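You operate a simulated robot arm through the tools that you are given. There is no shell and no other tool.

The job below is to be done with a simulated robot arm. You get a single attempt, and the scene is never put back.

Task
Pin the green plate as the orange ticket shows.
Fine: each colour in the hole that the ticket gives; three pins start in other holes of the plate; the spare pin from hole W goes into the teal rack; all other holes end empty; leave the ticket where it lies.

Only the result counts: the job must be done as asked and must still hold three seconds after the hand-in. Knocking over, shifting, dropping, spilling or breaking anything else fails it.

Robot
A 7-joint arm with a two-finger parallel gripper, fixed in place. Base frame: the origin is at the foot of the arm, x ahead of it, y to its left, z up. Units: m, rad, N and s.
Its first joint turns from -2.304 to 2.304 rad. Payload 3.91 kg.
Tool frame: the origin (TCP) lies between the finger pads and is the grasp point; the fingertips stand 0.03 m ahead of it; z points along the fingers, y is the line along which they close. Largest opening 0.11 m; finger width 0.02, thickness 0.01; the body of the gripper, 0.048 by 0.112 m, starts 0.055 m behind the TCP.
Orientation is that of the tool frame in the base frame, as a unit quaternion [x, y, z, w]. With the fingers straight down and closing along the base's y, the tool's x points along the base's -x, its y along +y and its z along -z.

Tools
- The arm moves only by the tool step_arm. Its argument "increments" is a list of rows, each a list of 6 numbers: the shift along the base's x, y, z in m, then the turn, a rotation vector about the base's x, y, z in rad. In form: [[x, y, z, wx, wy, wz], ...]. A call has 1 to 20 rows; each row is the pose to reach, as a shift and turn from the pose commanded when the call began. "hand" is the gripper command, from -1 (shut) to 1 (fully open), values between in proportion, set as the call begins (left out, the last holds). Each row takes 0.2 s and may step no farther than 0.05 m and 0.15 rad from the row before; otherwise, or with a gripper value out of range, the whole call is refused. A pose out of reach is approached as far as the arm can. The call stops where the force on the tool passes 40 N (or 10 N more than at its start, if that is more) or the arm is blocked; 0.2 s more then pass. Each finger travels about 0.108 m/s and halts on what it meets, pressing with about 26 N; the grip force reading is that of the motor and also rises with nothing between the fingers. The clock runs only during rows and for 0.2 s after the last one: add rows that repeat a pose to give the fingers time. The reply holds the time, the measured pose of the TCP, the force on the tool along the base axes, the opening and the grip force, in the units named above and with some noise, with the torque about the TCP (base axes, N m) and any sound that the robot's microphone picked up.
- Cameras (640 x 400 px; columns grow to the right, rows downward): "scene" is fixed at [0.3986, 0.4988, 1.6214]; the picture's right is [-0.67, -0.75, 0.00], its down [-0.53, 0.47, -0.71] and it looks along [0.53, -0.47, -0.70] (base axes); focal length 244 px, centre (320, 200). "wrist" rides on the gripper at [0.072, 0.017, -0.103] in the tool frame; the picture's right is [-0.23, 0.97, 0.00], its down [-0.76, -0.18, -0.62] and it looks along [-0.61, -0.14, 0.78] (tool axes); focal length 222 px, centre (320, 200). There is no depth. A picture from a camera that has moved, and an enlarged one, comes with that camera's place and axes in the base frame and with its lens.
- get_image(camera): a new picture of that camera. It takes no simulated time.
- inspect(camera, box): a new picture of the part [left, top, right, bottom] of that camera's present view, enlarged. It takes no simulated time.
- close_job(): hands the job in; it is judged then, once.

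Nothing tells you positions but the pictures and the camera data. Unless the task says otherwise, let go and move clear before handing in.

The tools are called after "Request:" by a JSON object that holds its "op" and its "data". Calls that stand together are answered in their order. step_arm: Moves the arm, as the interface text tells. Its arguments: {"type":"object","properties":{"increments":{"type":"array","items":{"type":"array","items":{"type":"number"}}},"hand":{"type":"number"}},"required":["increments"]} The other tools are called the same way: get_image (camera) takes a picture; inspect (camera, box) takes an enlarged picture of a part of a camera's view; close_job () hands the job in.

At the start:

```text
t: 0.0
eef_pos: [0.5499, 0.0789, 1.4276]
tool_rot: [0.0, 1.0, 0.0, 0.0]
contact_force: [0.2, 0.1, -0.7]
torque: [-0.01, -0.04, -0.01]
opening: 0.1102
finger_force: 0.1
```

scene: 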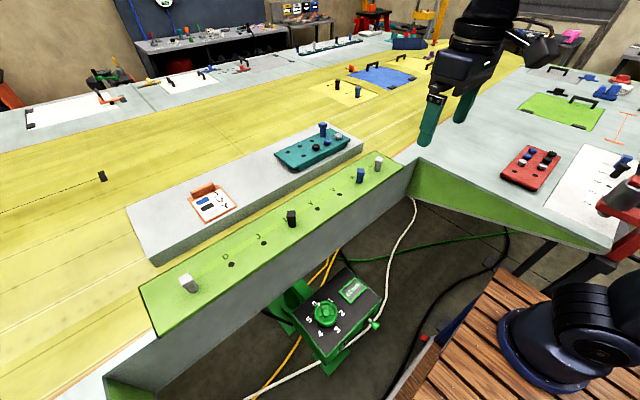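
wrist: 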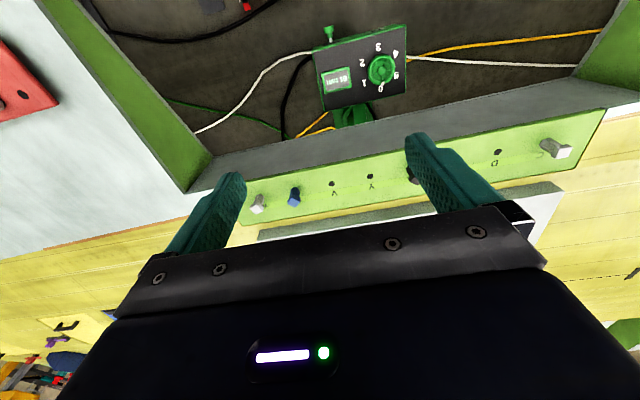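

I see a green plate with four pins (white, black, blue, grey/white), an orange ticket on a grey board, and a teal rack with pins. I'll zoom in on each of them first.

Request:
{"op": "inspect", "data": {"camera": "scene", "box": [170, 170, 250, 230]}}

Request:
{"op": "inspect", "data": {"camera": "scene", "box": [260, 110, 420, 210]}}

Request:
{"op": "inspect", "data": {"camera": "scene", "box": [140, 200, 300, 300]}}

Request:
{"op": "inspect", "data": {"camera": "wrist", "box": [220, 120, 620, 240]}}

```text
6.67 times, centred on (210, 200) of scene
camera zoom: at [0.3986, 0.4988, 1.6214], right [-0.67, -0.75, 0.0], down [-0.53, 0.47, -0.71], along [0.53, -0.47, -0.7], focal length 1629 px, centre (1053, 200)
```

zoom: 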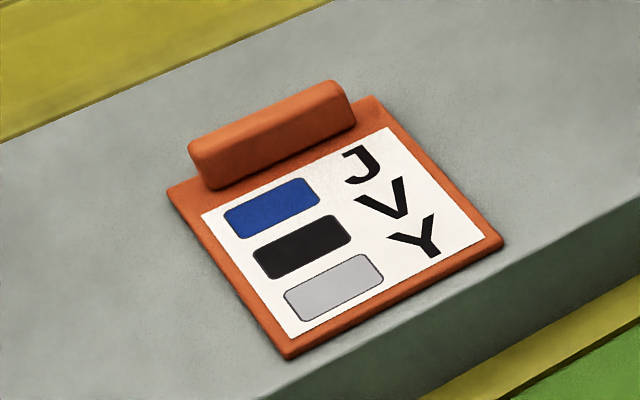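

```text
4.00 times, centred on (340, 160) of scene
camera zoom: at [0.3986, 0.4988, 1.6214], right [-0.67, -0.75, 0.0], down [-0.53, 0.47, -0.71], along [0.53, -0.47, -0.7], focal length 977 px, centre (240, 360)
```

zoom: 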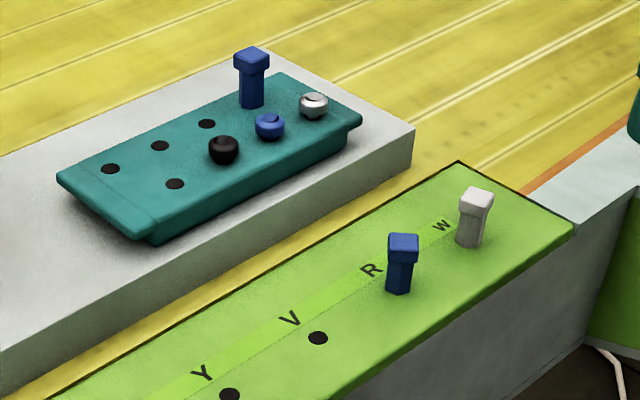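

```text
4.00 times, centred on (220, 250) of scene
camera zoom: at [0.3986, 0.4988, 1.6214], right [-0.67, -0.75, 0.0], down [-0.53, 0.47, -0.71], along [0.53, -0.47, -0.7], focal length 977 px, centre (720, 0)
```

zoom: 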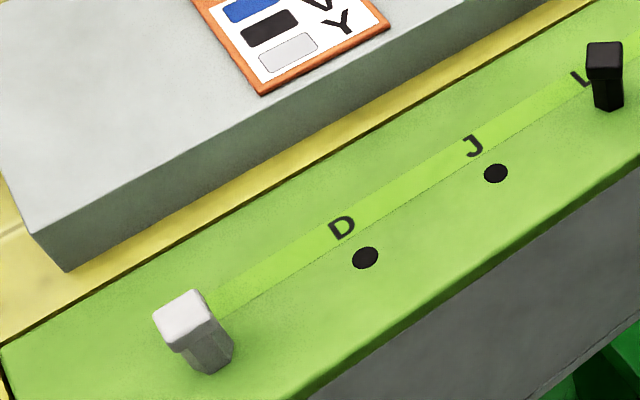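

```text
1.60 times, centred on (420, 180) of wrist
camera zoom: at [0.4772, 0.095, 1.5311], right [0.23, 0.97, 0.0], down [0.76, -0.18, 0.62], along [0.61, -0.14, -0.78], focal length 355 px, centre (160, 232)
```

zoom: 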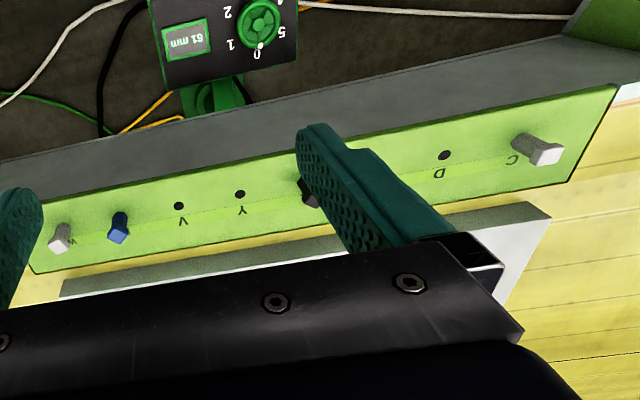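

The ticket reads blue→J, black→V, grey→Y. The plate holes run along y at x≈0.805, z≈1.053, 0.1 m apart (C at y≈0.55 to W at y≈-0.15). Next I'll look closely at the dial box and the rack.

Request:
{"op": "inspect", "data": {"camera": "scene", "box": [290, 260, 390, 360]}}

Request:
{"op": "inspect", "data": {"camera": "scene", "box": [270, 115, 360, 175]}}

Request:
{"op": "inspect", "data": {"camera": "scene", "box": [330, 145, 410, 200]}}

Request:
{"op": "inspect", "data": {"camera": "scene", "box": [160, 190, 320, 310]}}

Request:
{"op": "inspect", "data": {"camera": "wrist", "box": [300, 20, 420, 120]}}

```text
4.00 times, centred on (340, 310) of scene
camera zoom: at [0.3986, 0.4988, 1.6214], right [-0.67, -0.75, 0.0], down [-0.53, 0.47, -0.71], along [0.53, -0.47, -0.7], focal length 977 px, centre (240, -240)
```

zoom: 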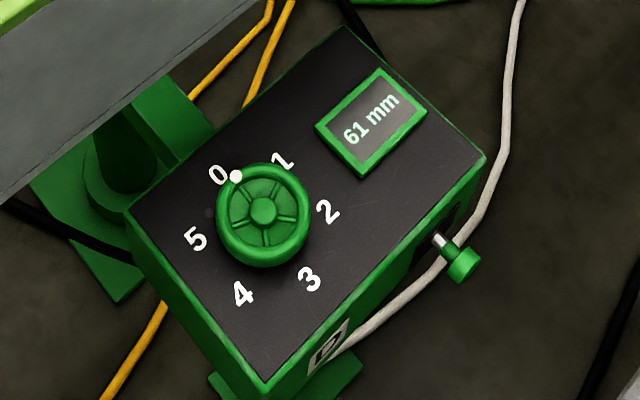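

```text
6.67 times, centred on (315, 145) of scene
camera zoom: at [0.3986, 0.4988, 1.6214], right [-0.67, -0.75, 0.0], down [-0.53, 0.47, -0.71], along [0.53, -0.47, -0.7], focal length 1629 px, centre (353, 567)
```

zoom: 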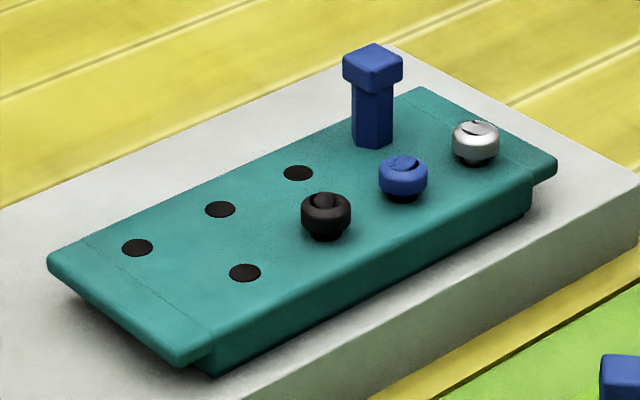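

```text
7.27 times, centred on (370, 172) of scene
camera zoom: at [0.3986, 0.4988, 1.6214], right [-0.67, -0.75, 0.0], down [-0.53, 0.47, -0.71], along [0.53, -0.47, -0.7], focal length 1777 px, centre (-44, 400)
```

zoom: 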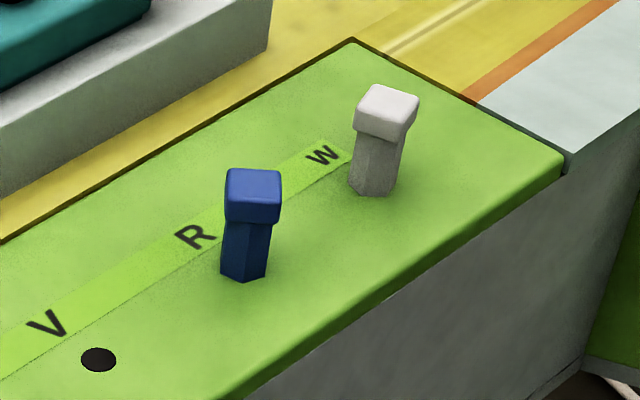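

```text
3.33 times, centred on (240, 250) of scene
camera zoom: at [0.3986, 0.4988, 1.6214], right [-0.67, -0.75, 0.0], down [-0.53, 0.47, -0.71], along [0.53, -0.47, -0.7], focal length 814 px, centre (587, 33)
```

zoom: 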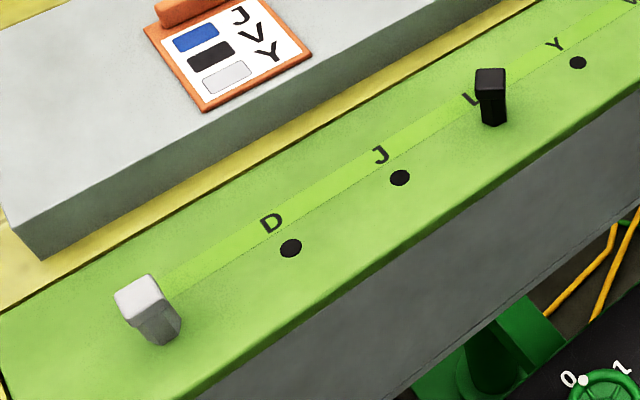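

```text
4.00 times, centred on (360, 70) of wrist
camera zoom: at [0.4772, 0.095, 1.5311], right [0.23, 0.97, 0.0], down [0.76, -0.18, 0.62], along [0.61, -0.14, -0.78], focal length 888 px, centre (160, 720)
```

zoom: 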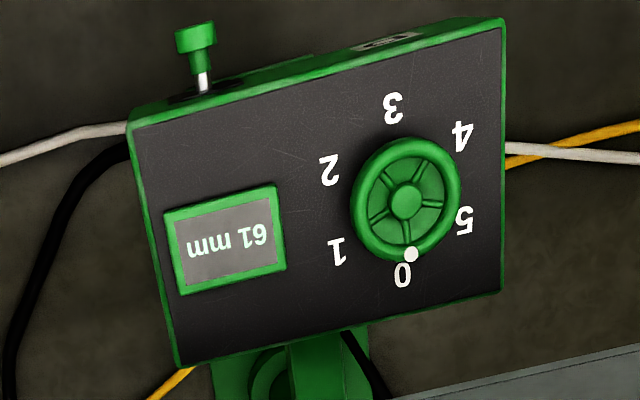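

The dial box stands below and in front of the plate, and I don't see a use for it, so I'll leave it alone. I'm moving the wrist camera forward and high, to get a second view of the rack and pins.

Request:
{"op": "step_arm", "data": {"increments": [[0.04, -0.01, 0, 0, 0, 0], [0.08, -0.02, 0, 0, 0, 0], [0.12, -0.03, 0, 0, 0, 0], [0.16, -0.04, 0, 0, 0, 0], [0.2, -0.05, 0, 0, 0, 0], [0.24, -0.06, 0, 0, 0, 0], [0.27, -0.07, 0, 0, 0, 0], [0.27, -0.07, 0, 0, 0, 0]]}}

Request:
{"op": "get_image", "data": {"camera": "wrist"}}

Request:
{"op": "get_image", "data": {"camera": "scene"}}

```text
t: 1.8
eef_pos: [0.8204, 0.007, 1.427]
tool_rot: [0.0, 1.0, 0.0, -0.001]
contact_force: [-0.2, -0.1, 0.5]
torque: [0.0, -0.01, -0.02]
opening: 0.1101
finger_force: 0.1
```

```text
taken
camera wrist: at [0.7479, 0.0246, 1.5298], right [0.23, 0.97, 0.0], down [0.76, -0.18, 0.62], along [0.61, -0.14, -0.78], focal length 222 px, centre (320, 200)
```

wrist: 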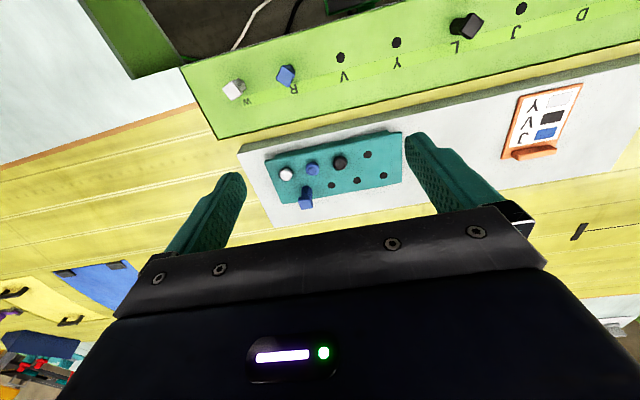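

```text
taken
```

scene: 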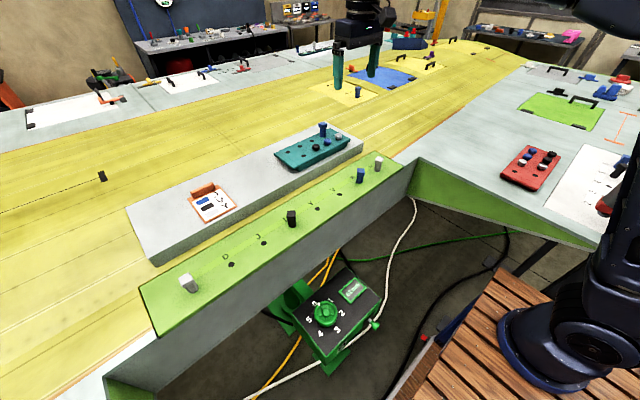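

Request:
{"op": "inspect", "data": {"camera": "wrist", "box": [240, 110, 420, 220]}}

Request:
{"op": "inspect", "data": {"camera": "wrist", "box": [200, 40, 360, 140]}}

Request:
{"op": "inspect", "data": {"camera": "wrist", "box": [440, 0, 600, 60]}}

```text
3.56 times, centred on (330, 165) of wrist
camera zoom: at [0.7479, 0.0246, 1.5298], right [0.23, 0.97, 0.0], down [0.76, -0.18, 0.62], along [0.61, -0.14, -0.78], focal length 790 px, centre (284, 324)
```

zoom: 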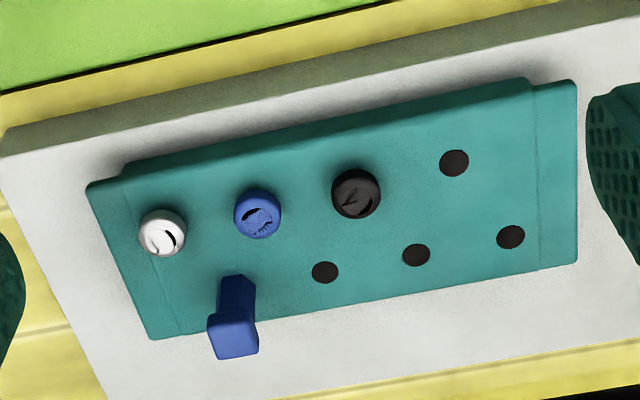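

```text
4.00 times, centred on (280, 90) of wrist
camera zoom: at [0.7479, 0.0246, 1.5298], right [0.23, 0.97, 0.0], down [0.76, -0.18, 0.62], along [0.61, -0.14, -0.78], focal length 888 px, centre (480, 640)
```

zoom: 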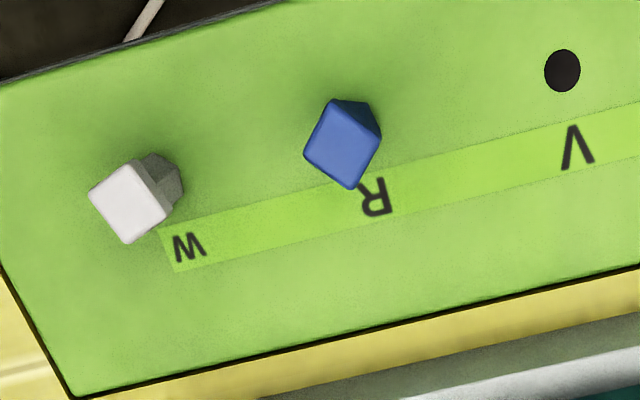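

```text
4.00 times, centred on (520, 30) of wrist
camera zoom: at [0.7479, 0.0246, 1.5298], right [0.23, 0.97, 0.0], down [0.76, -0.18, 0.62], along [0.61, -0.14, -0.78], focal length 888 px, centre (-480, 880)
```

zoom: 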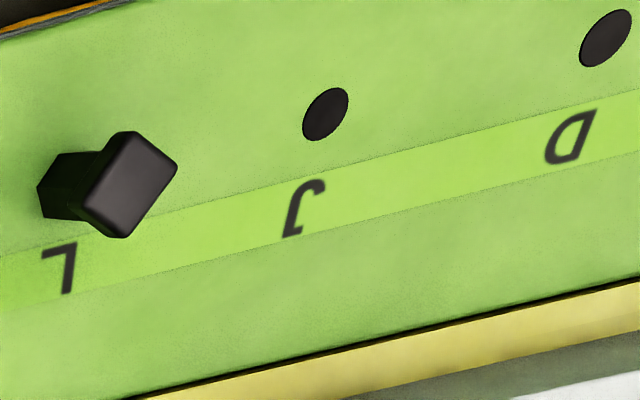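

Triangulation puts the free front hole of the rack at about (0.967, 0.070, 1.136), and the pin heads top out at about z=1.103 with roughly 23 mm square heads. The blue pin at R is turned about 45°, so I'm moving above it with the hand turned to match.

Request:
{"op": "step_arm", "data": {"increments": [[-0.003, -0.01, -0.03, 0, 0, 0.13], [-0.005, -0.02, -0.06, 0, 0, 0.26], [-0.008, -0.03, -0.09, 0, 0, 0.39], [-0.011, -0.04, -0.12, 0, 0, 0.52], [-0.013, -0.05, -0.15, 0, 0, 0.65], [-0.0155, -0.057, -0.177, 0, 0, 0.785], [-0.0155, -0.057, -0.177, 0, 0, 0.785]], "hand": 0.0}}

Request:
{"op": "get_image", "data": {"camera": "wrist"}}

Request:
{"op": "get_image", "data": {"camera": "scene"}}

```text
t: 3.4
eef_pos: [0.8063, -0.0494, 1.2499]
tool_rot: [-0.382, 0.924, 0.0, 0.0]
contact_force: [0.5, -0.2, 0.5]
torque: [-0.01, -0.01, -0.01]
opening: 0.0549
finger_force: 0.0
```

```text
taken
camera wrist: at [0.7431, -0.0884, 1.3538], right [-0.53, 0.85, 0.0], down [0.66, 0.41, 0.62], along [0.53, 0.33, -0.78], focal length 222 px, centre (320, 200)
```

wrist: 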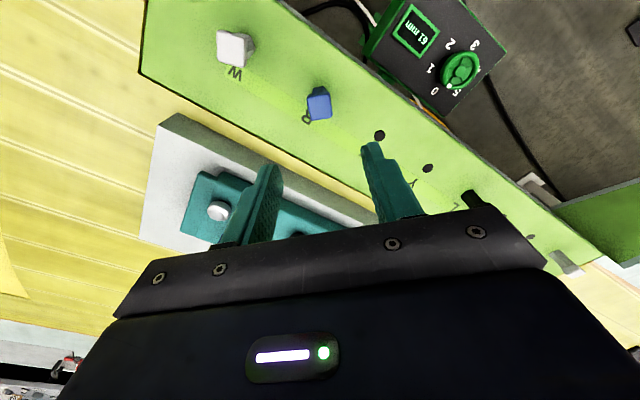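

```text
taken
```

scene: 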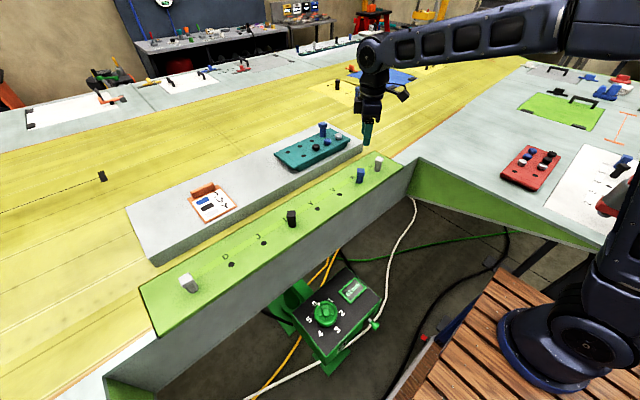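

Request:
{"op": "inspect", "data": {"camera": "wrist", "box": [200, 15, 440, 165]}}

Request:
{"op": "inspect", "data": {"camera": "wrist", "box": [280, 75, 360, 125]}}

Request:
{"op": "inspect", "data": {"camera": "wrist", "box": [200, 20, 280, 70]}}

```text
2.67 times, centred on (320, 90) of wrist
camera zoom: at [0.7431, -0.0884, 1.3538], right [-0.53, 0.85, 0.0], down [0.66, 0.41, 0.62], along [0.53, 0.33, -0.78], focal length 592 px, centre (320, 493)
```

zoom: 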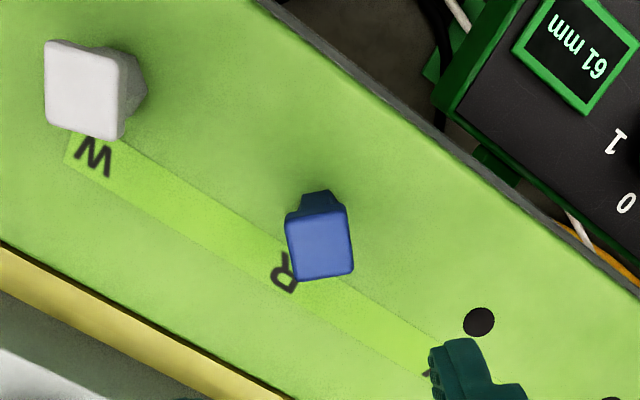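

```text
8.00 times, centred on (320, 100) of wrist
camera zoom: at [0.7431, -0.0884, 1.3538], right [-0.53, 0.85, 0.0], down [0.66, 0.41, 0.62], along [0.53, 0.33, -0.78], focal length 1777 px, centre (320, 1000)
```

zoom: 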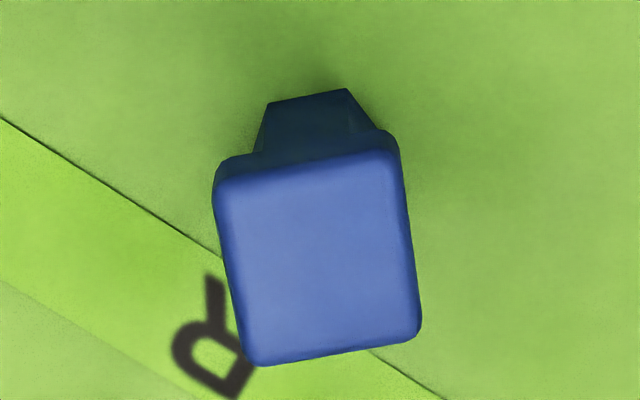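

```text
8.00 times, centred on (240, 45) of wrist
camera zoom: at [0.7431, -0.0884, 1.3538], right [-0.53, 0.85, 0.0], down [0.66, 0.41, 0.62], along [0.53, 0.33, -0.78], focal length 1777 px, centre (960, 1440)
```

zoom: 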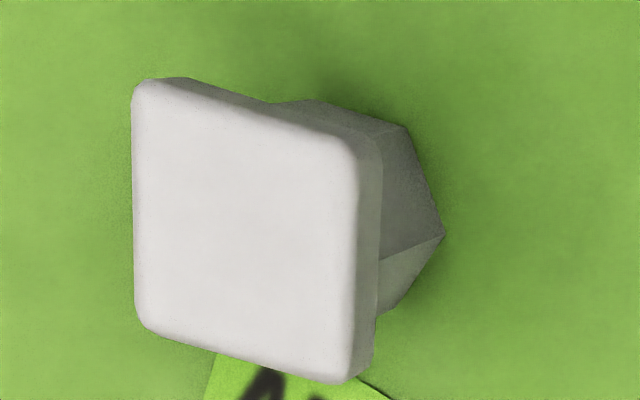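

The blue head is centred at about (0.805, -0.050), top z≈1.10, with a yaw of about 40°. I'm correcting the hand yaw, going down around the head and closing.

Request:
{"op": "step_arm", "data": {"increments": [[0.0006, -0.0017, -0.04, 0, 0, -0.085], [0.0006, -0.0017, -0.08, 0, 0, -0.085], [0.0006, -0.0017, -0.11, 0, 0, -0.085], [0.0006, -0.0017, -0.135, 0, 0, -0.085], [0.0006, -0.0017, -0.15, 0, 0, -0.085], [0.0006, -0.0017, -0.1606, 0, 0, -0.085], [0.0006, -0.0017, -0.1606, 0, 0, -0.085]]}}

Request:
{"op": "get_image", "data": {"camera": "wrist"}}

Request:
{"op": "inspect", "data": {"camera": "scene", "box": [320, 130, 400, 190]}}

```text
t: 5.0
eef_pos: [0.8053, -0.05, 1.0889]
tool_rot: [-0.343, 0.94, -0.001, -0.001]
contact_force: [-0.2, -0.1, 0.3]
torque: [-0.02, -0.02, 0.0]
opening: 0.0548
finger_force: 0.1
```

```text
taken
camera wrist: at [0.7398, -0.0839, 1.1932], right [-0.45, 0.89, 0.0], down [0.7, 0.35, 0.62], along [0.56, 0.28, -0.78], focal length 222 px, centre (320, 200)
```

wrist: 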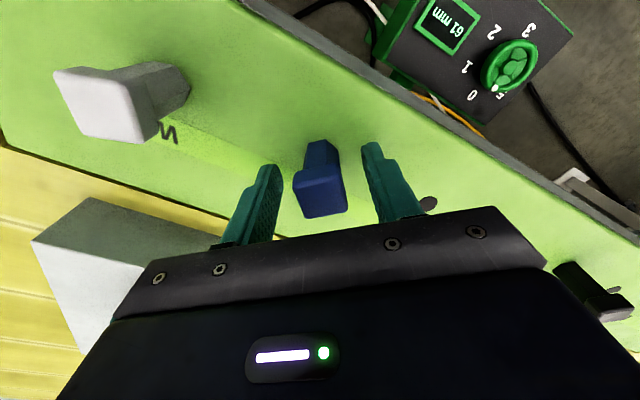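

```text
6.67 times, centred on (360, 160) of scene
camera zoom: at [0.3986, 0.4988, 1.6214], right [-0.67, -0.75, 0.0], down [-0.53, 0.47, -0.71], along [0.53, -0.47, -0.7], focal length 1629 px, centre (53, 467)
```

zoom: 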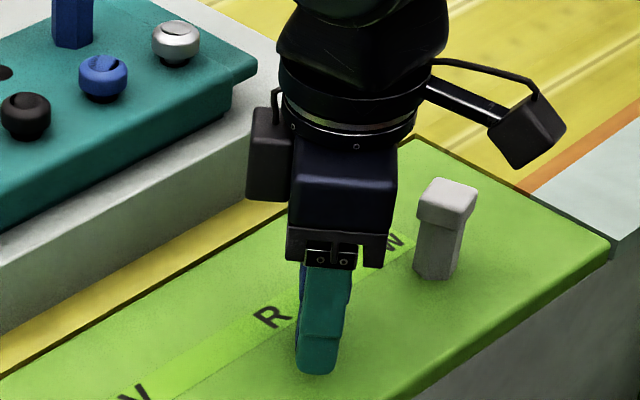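

The head sits between the open fingers and is well centred. I'm closing on it.

Request:
{"op": "step_arm", "data": {"increments": [[0, 0, 0, 0, 0, 0], [0, 0, 0, 0, 0, 0], [0, 0, 0, 0, 0, 0], [0, 0, 0, 0, 0, 0]], "hand": -1}}

```text
t: 6.0
eef_pos: [0.8054, -0.0508, 1.0897]
tool_rot: [-0.342, 0.94, 0.0, 0.0]
contact_force: [-0.2, 0.2, -0.1]
torque: [-0.03, -0.02, 0.0]
opening: 0.025
finger_force: 25.8
```

The hand is gripping a 25 mm head. I'm lifting straight up slowly to see whether the pin comes free.

Request:
{"op": "step_arm", "data": {"increments": [[0, 0, 0.01, 0, 0, 0], [0, 0, 0.02, 0, 0, 0], [0, 0, 0.04, 0, 0, 0], [0, 0, 0.06, 0, 0, 0], [0, 0, 0.08, 0, 0, 0], [0, 0, 0.1, 0, 0, 0], [0, 0, 0.12, 0, 0, 0], [0, 0, 0.12, 0, 0, 0]]}}

Request:
{"op": "get_image", "data": {"camera": "wrist"}}

Request:
{"op": "inspect", "data": {"camera": "scene", "box": [310, 110, 430, 200]}}

```text
t: 7.8
eef_pos: [0.8052, -0.05, 1.2107]
tool_rot: [-0.343, 0.939, 0.001, 0.0]
contact_force: [0.5, -0.1, 0.0]
torque: [-0.02, -0.03, -0.01]
opening: 0.0251
finger_force: 26.1
```

```text
taken
camera wrist: at [0.7388, -0.0839, 1.3144], right [-0.45, 0.89, 0.0], down [0.7, 0.35, 0.62], along [0.56, 0.28, -0.78], focal length 222 px, centre (320, 200)
```

wrist: 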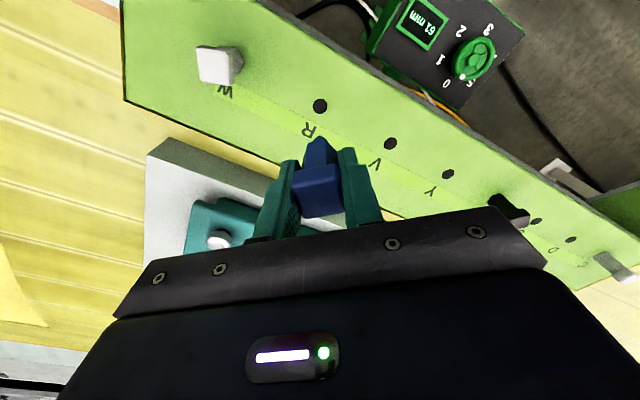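

```text
4.44 times, centred on (370, 155) of scene
camera zoom: at [0.3986, 0.4988, 1.6214], right [-0.67, -0.75, 0.0], down [-0.53, 0.47, -0.71], along [0.53, -0.47, -0.7], focal length 1086 px, centre (98, 400)
```

zoom: 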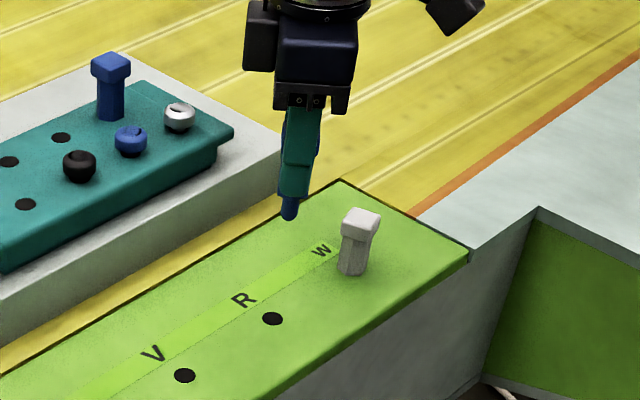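

The blue pin is out with a short peg, and hole R is empty. I'm carrying it high over the plate to above J.

Request:
{"op": "step_arm", "data": {"increments": [[0, 0.03, 0.02, 0, 0, 0], [0, 0.07, 0.02, 0, 0, 0], [0, 0.11, 0.02, 0, 0, 0], [0, 0.15, 0.02, 0, 0, 0], [0, 0.19, 0.02, 0, 0, 0], [0, 0.23, 0.02, 0, 0, 0], [0, 0.27, 0.02, 0, 0, 0], [0, 0.31, 0.02, 0, 0, 0], [0, 0.35, 0.02, 0, 0, 0], [0, 0.38, 0.02, 0, 0, 0], [0, 0.4, 0.02, 0, 0, 0], [0, 0.4, 0.02, 0, 0, 0]]}}

Request:
{"op": "get_image", "data": {"camera": "wrist"}}

Request:
{"op": "get_image", "data": {"camera": "scene"}}

```text
t: 10.4
eef_pos: [0.8053, 0.3504, 1.2297]
tool_rot: [-0.343, 0.939, 0.0, 0.0]
contact_force: [-0.1, 0.2, -0.1]
torque: [-0.01, 0.01, -0.03]
opening: 0.0251
finger_force: 26.5
```

```text
taken
camera wrist: at [0.7382, 0.3157, 1.3331], right [-0.45, 0.89, 0.0], down [0.7, 0.35, 0.62], along [0.56, 0.28, -0.78], focal length 222 px, centre (320, 200)
```

wrist: 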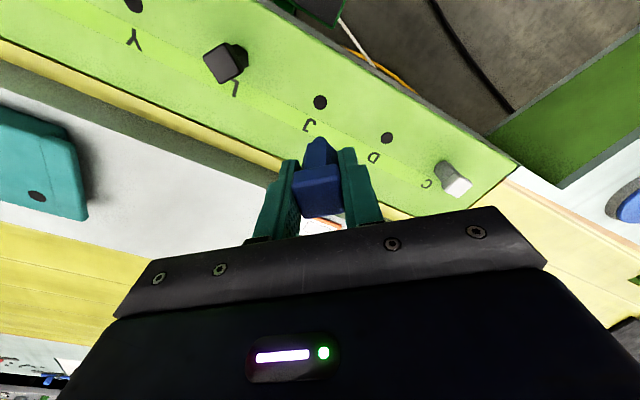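

```text
taken
```

scene: 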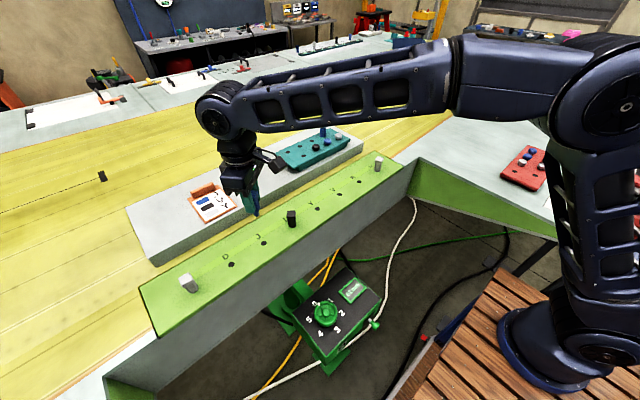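

Request:
{"op": "inspect", "data": {"camera": "wrist", "box": [280, 75, 360, 125]}}

Request:
{"op": "inspect", "data": {"camera": "wrist", "box": [420, 145, 500, 205]}}

Request:
{"op": "inspect", "data": {"camera": "wrist", "box": [190, 25, 270, 85]}}

```text
8.00 times, centred on (320, 100) of wrist
camera zoom: at [0.7382, 0.3157, 1.3331], right [-0.45, 0.89, 0.0], down [0.7, 0.35, 0.62], along [0.56, 0.28, -0.78], focal length 1777 px, centre (320, 1000)
```

zoom: 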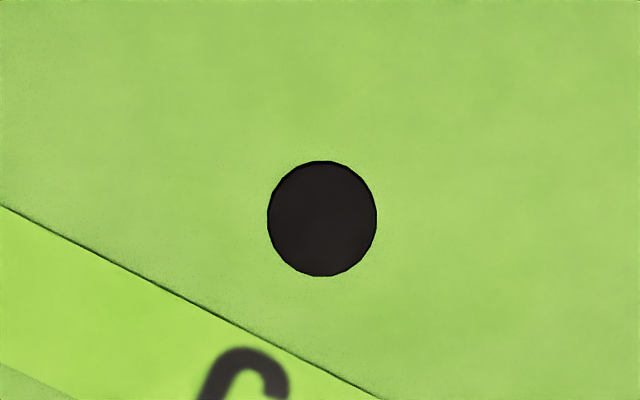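

```text
6.67 times, centred on (460, 175) of wrist
camera zoom: at [0.7382, 0.3157, 1.3331], right [-0.45, 0.89, 0.0], down [0.7, 0.35, 0.62], along [0.56, 0.28, -0.78], focal length 1481 px, centre (-613, 367)
```

zoom: 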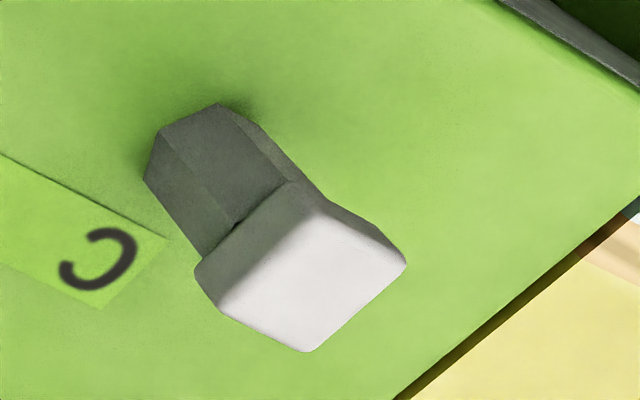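

```text
6.67 times, centred on (230, 55) of wrist
camera zoom: at [0.7382, 0.3157, 1.3331], right [-0.45, 0.89, 0.0], down [0.7, 0.35, 0.62], along [0.56, 0.28, -0.78], focal length 1481 px, centre (920, 1167)
```

zoom: 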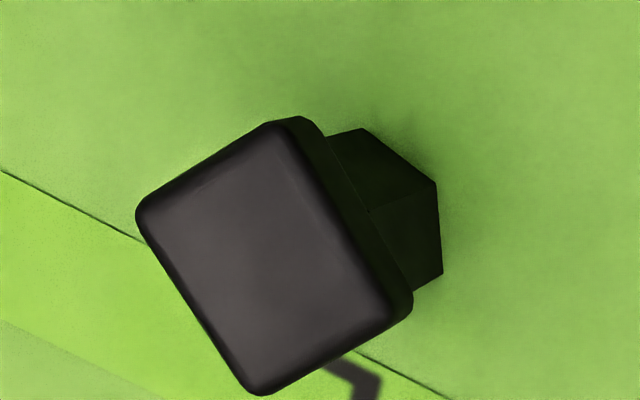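

Hole J lies almost exactly under the tool axis (within about 0.5 mm), at plate z≈1.053. I'm lowering the blue pin in gently, to the height it was gripped at.

Request:
{"op": "step_arm", "data": {"increments": [[0, 0, -0.04, 0, 0, 0], [0, 0, -0.07, 0, 0, 0], [0, 0, -0.09, 0, 0, 0], [0, 0, -0.1, 0, 0, 0], [0, 0, -0.11, 0, 0, 0], [0, 0, -0.12, 0, 0, 0], [0, 0, -0.128, 0, 0, 0], [0, 0, -0.135, 0, 0, 0], [0, 0, -0.139, 0, 0, 0], [0, 0, -0.139, 0, 0, 0]]}}

Request:
{"op": "get_image", "data": {"camera": "wrist"}}

Request:
{"op": "inspect", "data": {"camera": "scene", "box": [200, 160, 320, 260]}}

```text
t: 12.6
eef_pos: [0.8055, 0.3484, 1.0917]
tool_rot: [-0.343, 0.939, 0.0, 0.0]
contact_force: [-0.2, -0.2, 0.3]
torque: [-0.01, 0.0, 0.02]
opening: 0.0251
finger_force: 25.8
```

```text
taken
camera wrist: at [0.7385, 0.3153, 1.1943], right [-0.45, 0.89, 0.0], down [0.7, 0.35, 0.62], along [0.56, 0.28, -0.78], focal length 222 px, centre (320, 200)
```

wrist: 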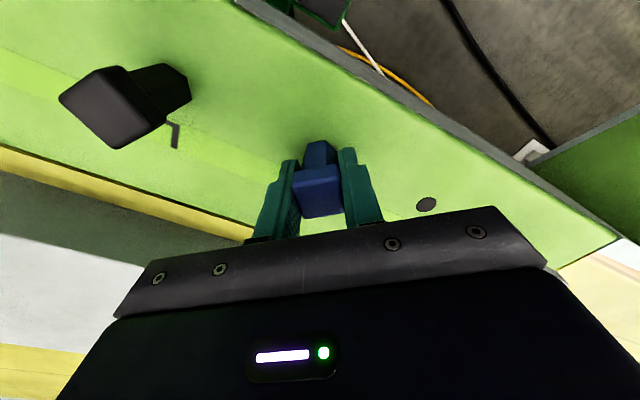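

```text
4.00 times, centred on (260, 210) of scene
camera zoom: at [0.3986, 0.4988, 1.6214], right [-0.67, -0.75, 0.0], down [-0.53, 0.47, -0.71], along [0.53, -0.47, -0.7], focal length 977 px, centre (560, 160)
```

zoom: 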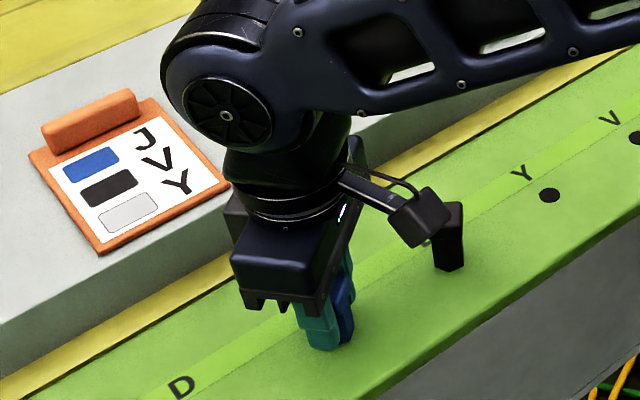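

The pin went in with no contact force. I'm opening the hand and going straight up.

Request:
{"op": "step_arm", "data": {"increments": [[0, 0, 0, 0, 0, 0], [0, 0, 0, 0, 0, 0], [0, 0, 0, 0, 0, 0], [0, 0, 0.02, 0, 0, 0], [0, 0, 0.04, 0, 0, 0], [0, 0, 0.07, 0, 0, 0], [0, 0, 0.11, 0, 0, 0], [0, 0, 0.15, 0, 0, 0], [0, 0, 0.15, 0, 0, 0]], "hand": 0}}

Request:
{"op": "get_image", "data": {"camera": "wrist"}}

Request:
{"op": "inspect", "data": {"camera": "scene", "box": [160, 170, 320, 300]}}

```text
t: 14.6
eef_pos: [0.8042, 0.3488, 1.2433]
tool_rot: [-0.342, 0.94, 0.0, 0.0]
contact_force: [0.0, -0.7, -0.1]
torque: [0.0, 0.02, -0.02]
opening: 0.0551
finger_force: 0.1
```

```text
taken
camera wrist: at [0.7383, 0.3155, 1.346], right [-0.45, 0.89, 0.0], down [0.7, 0.35, 0.62], along [0.56, 0.28, -0.78], focal length 222 px, centre (320, 200)
```

wrist: 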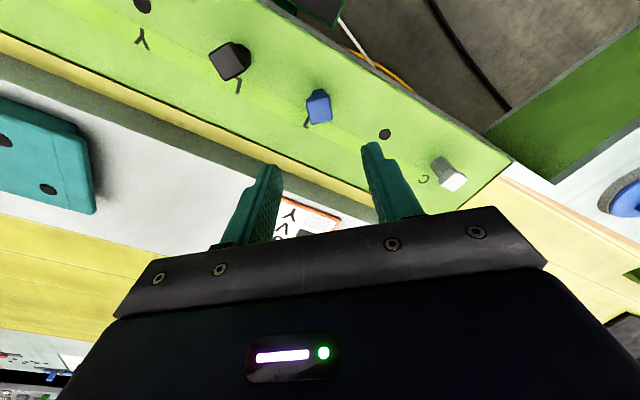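

```text
3.08 times, centred on (240, 235) of scene
camera zoom: at [0.3986, 0.4988, 1.6214], right [-0.67, -0.75, 0.0], down [-0.53, 0.47, -0.71], along [0.53, -0.47, -0.7], focal length 752 px, centre (566, 92)
```

zoom: 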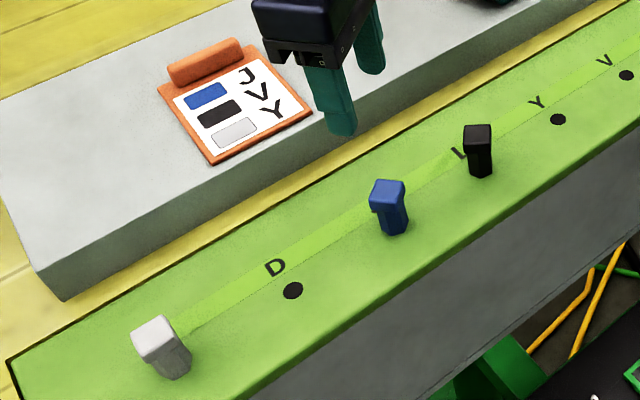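

Blue is seated in J. Next comes the black pin at L (y≈0.25, yaw≈52°), so I'm moving above it and checking alignment.

Request:
{"op": "step_arm", "data": {"increments": [[0, -0.03, 0, 0, 0, 0.07], [0, -0.065, 0, 0, 0, 0.14], [0, -0.1, 0, 0, 0, 0.2], [0, -0.1, 0, 0, 0, 0.2]]}}

Request:
{"op": "inspect", "data": {"camera": "wrist", "box": [260, 60, 380, 150]}}

```text
t: 15.6
eef_pos: [0.8057, 0.2481, 1.2422]
tool_rot: [-0.435, 0.9, 0.0, 0.0]
contact_force: [0.7, 0.5, 0.3]
torque: [-0.02, -0.02, -0.01]
opening: 0.0553
finger_force: 0.1
```

```text
4.44 times, centred on (320, 105) of wrist
camera zoom: at [0.7481, 0.2031, 1.3456], right [-0.62, 0.78, 0.0], down [0.61, 0.49, 0.62], along [0.49, 0.39, -0.78], focal length 987 px, centre (320, 622)
```

zoom: 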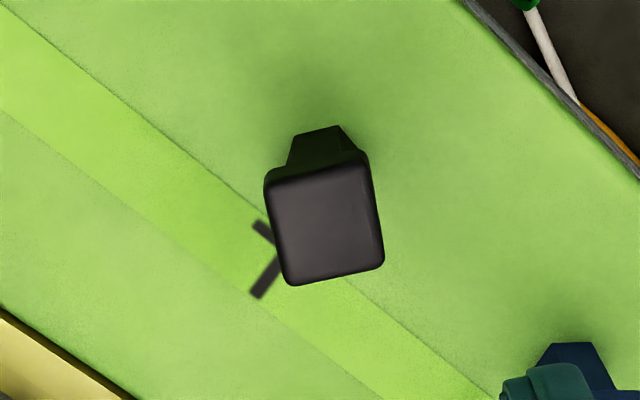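

The black head is centred and its yaw matches. I'm going down, gripping and lifting.

Request:
{"op": "step_arm", "data": {"increments": [[0, 0, -0.04, 0, 0, -0.015], [0, 0, -0.08, 0, 0, -0.015], [0, 0, -0.11, 0, 0, -0.015], [0, 0, -0.13, 0, 0, -0.015], [0, 0, -0.143, 0, 0, -0.015], [0, 0, -0.151, 0, 0, -0.015], [0, 0, -0.151, 0, 0, -0.015]]}}

Request:
{"op": "step_arm", "data": {"increments": [[0, 0, 0, 0, 0, 0], [0, 0, 0, 0, 0, 0], [0, 0, 0, 0, 0, 0], [0, 0, 0, 0, 0, 0]], "hand": -1}}

Request:
{"op": "get_image", "data": {"camera": "wrist"}}

```text
t: 17.2
eef_pos: [0.8054, 0.2488, 1.0898]
tool_rot: [-0.428, 0.904, 0.0, 0.0]
contact_force: [-0.4, -0.2, -0.1]
torque: [-0.02, 0.01, 0.01]
opening: 0.055
finger_force: 0.1
```

```text
t: 18.2
eef_pos: [0.8046, 0.2492, 1.09]
tool_rot: [-0.428, 0.904, 0.0, 0.0]
contact_force: [0.2, -0.7, -0.1]
torque: [0.0, 0.0, 0.0]
opening: 0.0251
finger_force: 25.7
```

```text
taken
camera wrist: at [0.7459, 0.2034, 1.1933], right [-0.61, 0.79, 0.0], down [0.62, 0.48, 0.62], along [0.49, 0.38, -0.78], focal length 222 px, centre (320, 200)
```

wrist: 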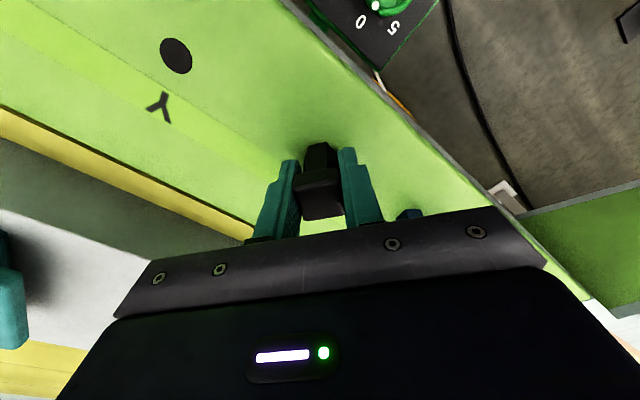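

The black pin is gripped. I'm lifting it and carrying it to V (y≈0.05).

Request:
{"op": "step_arm", "data": {"increments": [[0, 0, 0.01, 0, 0, 0], [0, 0, 0.02, 0, 0, 0], [0, 0, 0.05, 0, 0, 0], [0, 0, 0.09, 0, 0, 0], [0, 0, 0.13, 0, 0, 0], [0, -0.04, 0.14, 0, 0, 0], [0, -0.08, 0.14, 0, 0, 0], [0, -0.12, 0.14, 0, 0, 0], [0, -0.16, 0.14, 0, 0, 0], [0, -0.19, 0.14, 0, 0, 0], [0, -0.2, 0.14, 0, 0, 0], [0, -0.2, 0.14, 0, 0, 0]]}}

Request:
{"op": "get_image", "data": {"camera": "wrist"}}

Request:
{"op": "inspect", "data": {"camera": "wrist", "box": [280, 75, 360, 125]}}

```text
t: 20.8
eef_pos: [0.8042, 0.049, 1.2296]
tool_rot: [-0.429, 0.903, 0.0, 0.0]
contact_force: [-0.4, 0.1, -0.6]
torque: [-0.02, -0.01, 0.02]
opening: 0.0251
finger_force: 26.2
```

```text
taken
camera wrist: at [0.745, 0.0041, 1.3339], right [-0.61, 0.79, 0.0], down [0.62, 0.48, 0.62], along [0.49, 0.38, -0.78], focal length 222 px, centre (320, 200)
```

wrist: 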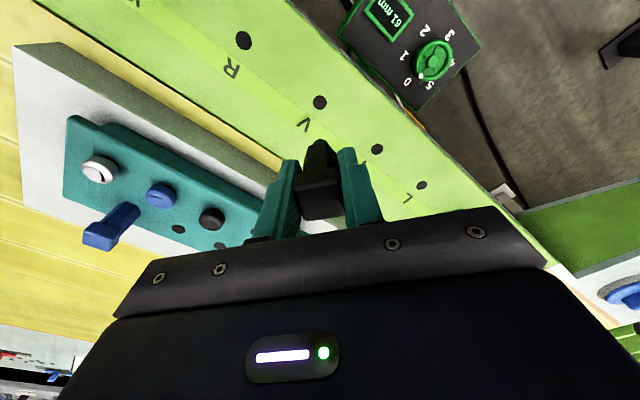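

```text
8.00 times, centred on (320, 100) of wrist
camera zoom: at [0.745, 0.0041, 1.3339], right [-0.61, 0.79, 0.0], down [0.62, 0.48, 0.62], along [0.49, 0.38, -0.78], focal length 1777 px, centre (320, 1000)
```

zoom: 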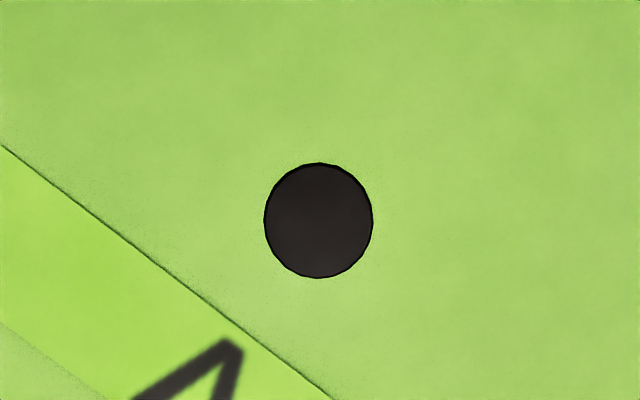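

V lies directly on the tool axis, just as J did. I'm lowering to the gripped height.

Request:
{"op": "step_arm", "data": {"increments": [[0, 0, -0.04, 0, 0, 0], [0, 0, -0.07, 0, 0, 0], [0, 0, -0.09, 0, 0, 0], [0, 0, -0.1, 0, 0, 0], [0, 0, -0.11, 0, 0, 0], [0, 0, -0.12, 0, 0, 0], [0, 0, -0.128, 0, 0, 0], [0, 0, -0.135, 0, 0, 0], [0, 0, -0.139, 0, 0, 0], [0, 0, -0.139, 0, 0, 0]]}}

Request:
{"op": "inspect", "data": {"camera": "scene", "box": [270, 140, 390, 240]}}

```text
t: 23.0
eef_pos: [0.8043, 0.0496, 1.0906]
tool_rot: [-0.428, 0.904, 0.0, 0.0]
contact_force: [-0.6, -0.1, -0.9]
torque: [0.01, 0.0, 0.01]
opening: 0.025
finger_force: 26.4
```

```text
4.00 times, centred on (330, 190) of scene
camera zoom: at [0.3986, 0.4988, 1.6214], right [-0.67, -0.75, 0.0], down [-0.53, 0.47, -0.71], along [0.53, -0.47, -0.7], focal length 977 px, centre (280, 240)
```

zoom: 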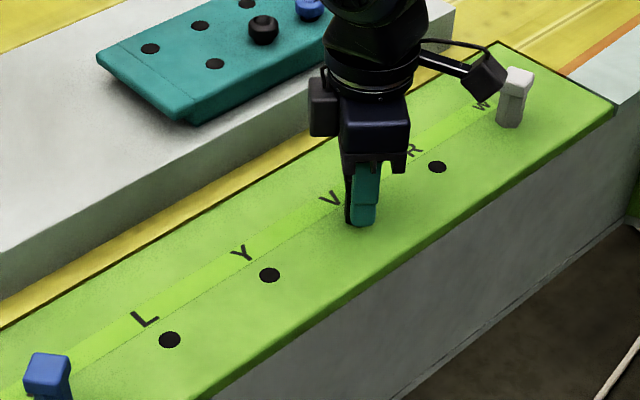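

Black is in V with no load on it. I'm releasing, rising, then moving above the spare grey pin at W (y≈-0.15, yaw≈17.5°).

Request:
{"op": "step_arm", "data": {"increments": [[0, 0, 0, 0, 0, 0], [0, 0, 0, 0, 0, 0], [0, 0, 0, 0, 0, 0], [0, 0, 0.02, 0, 0, 0], [0, 0, 0.04, 0, 0, 0], [0, 0, 0.07, 0, 0, 0], [0, 0, 0.11, 0, 0, 0], [0, 0, 0.15, 0, 0, 0], [0, -0.04, 0.15, 0, 0, -0.12], [0, -0.08, 0.15, 0, 0, -0.24], [0, -0.12, 0.15, 0, 0, -0.36], [0, -0.16, 0.15, 0, 0, -0.48], [0, -0.2, 0.15, 0, 0, -0.58], [0, -0.2, 0.15, 0, 0, -0.58]], "hand": 0}}

Request:
{"op": "get_image", "data": {"camera": "wrist"}}

Request:
{"op": "inspect", "data": {"camera": "wrist", "box": [260, 60, 380, 150]}}

Request:
{"op": "get_image", "data": {"camera": "scene"}}

```text
t: 26.0
eef_pos: [0.8032, -0.15, 1.2425]
tool_rot: [-0.152, 0.988, -0.001, 0.001]
contact_force: [-0.3, 0.5, -0.7]
torque: [0.02, 0.0, 0.02]
opening: 0.055
finger_force: 0.1
```

```text
taken
camera wrist: at [0.7295, -0.1554, 1.3452], right [-0.07, 1.0, 0.0], down [0.78, 0.06, 0.62], along [0.62, 0.05, -0.78], focal length 222 px, centre (320, 200)
```

wrist: 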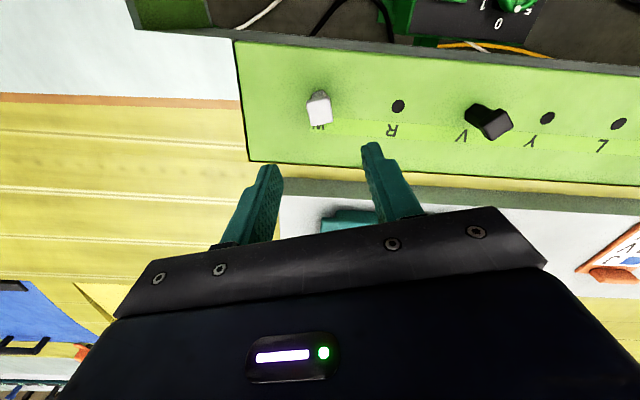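

```text
4.44 times, centred on (320, 105) of wrist
camera zoom: at [0.7295, -0.1554, 1.3452], right [-0.07, 1.0, 0.0], down [0.78, 0.06, 0.62], along [0.62, 0.05, -0.78], focal length 987 px, centre (320, 622)
```

zoom: 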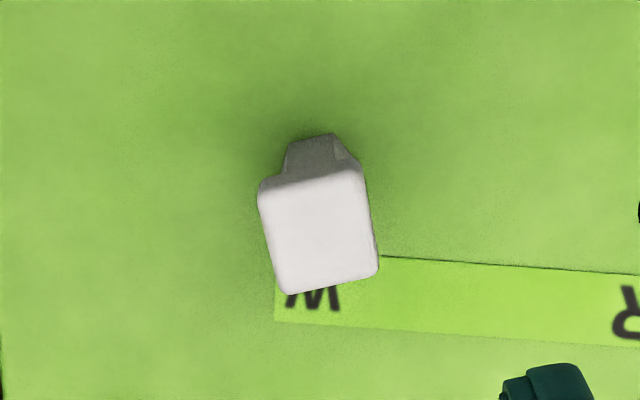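

```text
taken
```

scene: 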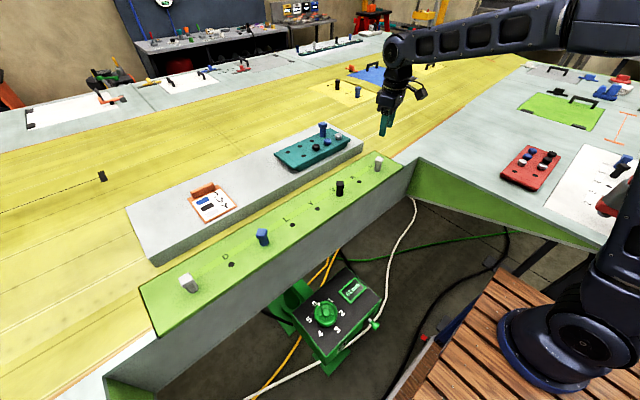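

The spare grey head is centred and aligned. I'm going down and gripping.

Request:
{"op": "step_arm", "data": {"increments": [[0, 0, -0.04, 0, 0, 0], [0, 0, -0.08, 0, 0, 0], [0, 0, -0.11, 0, 0, 0], [0, 0, -0.13, 0, 0, 0], [0, 0, -0.143, 0, 0, 0], [0, 0, -0.151, 0, 0, 0], [0, 0, -0.151, 0, 0, 0]]}}

Request:
{"op": "step_arm", "data": {"increments": [[0, 0, 0, 0, 0, 0], [0, 0, 0, 0, 0, 0], [0, 0, 0, 0, 0, 0], [0, 0, 0, 0, 0, 0]], "hand": -1}}

Request:
{"op": "get_image", "data": {"camera": "wrist"}}

```text
t: 27.6
eef_pos: [0.8047, -0.1497, 1.09]
tool_rot: [-0.151, 0.988, 0.0, 0.0]
contact_force: [0.3, 1.3, 0.1]
torque: [0.01, 0.02, 0.02]
opening: 0.055
finger_force: 0.2
```

```text
t: 28.6
eef_pos: [0.804, -0.1502, 1.0914]
tool_rot: [-0.151, 0.989, 0.001, 0.0]
contact_force: [-0.2, -0.6, -0.3]
torque: [0.02, 0.01, 0.02]
opening: 0.025
finger_force: 26.1
```

```text
taken
camera wrist: at [0.7302, -0.1563, 1.1936], right [-0.08, 1.0, 0.0], down [0.78, 0.06, 0.62], along [0.62, 0.05, -0.78], focal length 222 px, centre (320, 200)
```

wrist: 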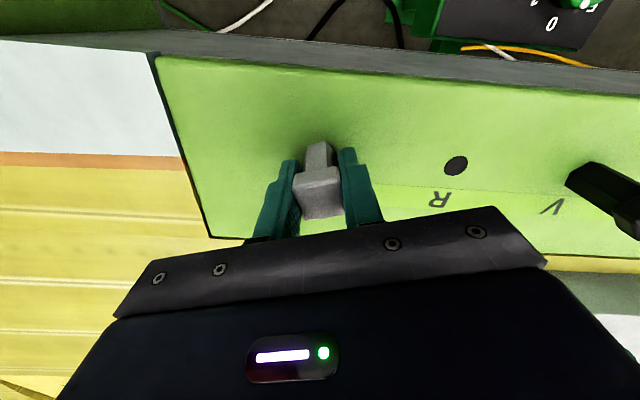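

The spare pin is gripped. I'm lifting it well clear and carrying it toward the free front-row hole in the teal rack.

Request:
{"op": "step_arm", "data": {"increments": [[0, 0, 0.01, 0, 0, 0], [0, 0, 0.02, 0, 0, 0], [0, 0, 0.05, 0, 0, 0], [0, 0, 0.09, 0, 0, 0], [0, 0, 0.13, 0, 0, 0], [0, 0, 0.17, 0, 0, 0], [0, 0.02, 0.19, 0, 0, 0], [0.0, 0.06, 0.19, 0, 0, 0], [0.0, 0.1, 0.19, 0, 0, 0], [0.0, 0.14, 0.19, 0, 0, 0], [0.0, 0.18, 0.19, 0, 0, 0], [0.03, 0.21, 0.19, 0, 0, 0], [0.07, 0.22, 0.19, 0, 0, 0], [0.11, 0.22, 0.19, 0, 0, 0], [0.14, 0.22, 0.19, 0, 0, 0], [0.162, 0.22, 0.19, 0, 0, 0], [0.162, 0.22, 0.19, 0, 0, 0]]}}

Request:
{"op": "get_image", "data": {"camera": "wrist"}}

Request:
{"op": "get_image", "data": {"camera": "scene"}}

```text
t: 32.2
eef_pos: [0.9663, 0.0725, 1.2806]
tool_rot: [-0.152, 0.988, 0.0, 0.0]
contact_force: [-0.1, 0.9, -0.4]
torque: [-0.01, 0.0, -0.02]
opening: 0.0251
finger_force: 26.3
```

```text
taken
camera wrist: at [0.8926, 0.0667, 1.3831], right [-0.08, 1.0, 0.0], down [0.78, 0.06, 0.62], along [0.62, 0.05, -0.78], focal length 222 px, centre (320, 200)
```

wrist: 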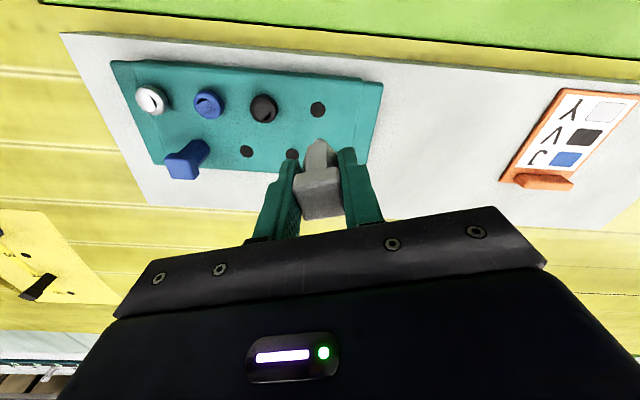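

```text
taken
```

scene: 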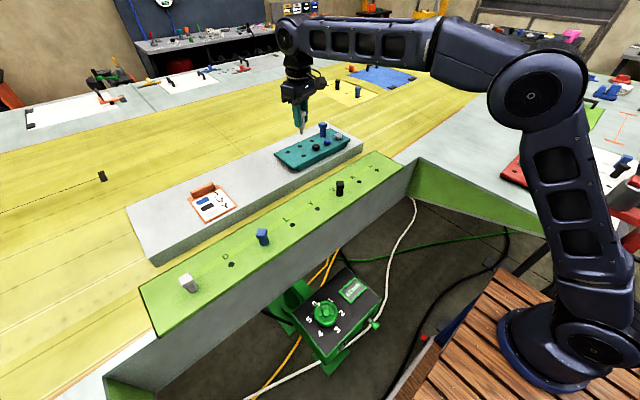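

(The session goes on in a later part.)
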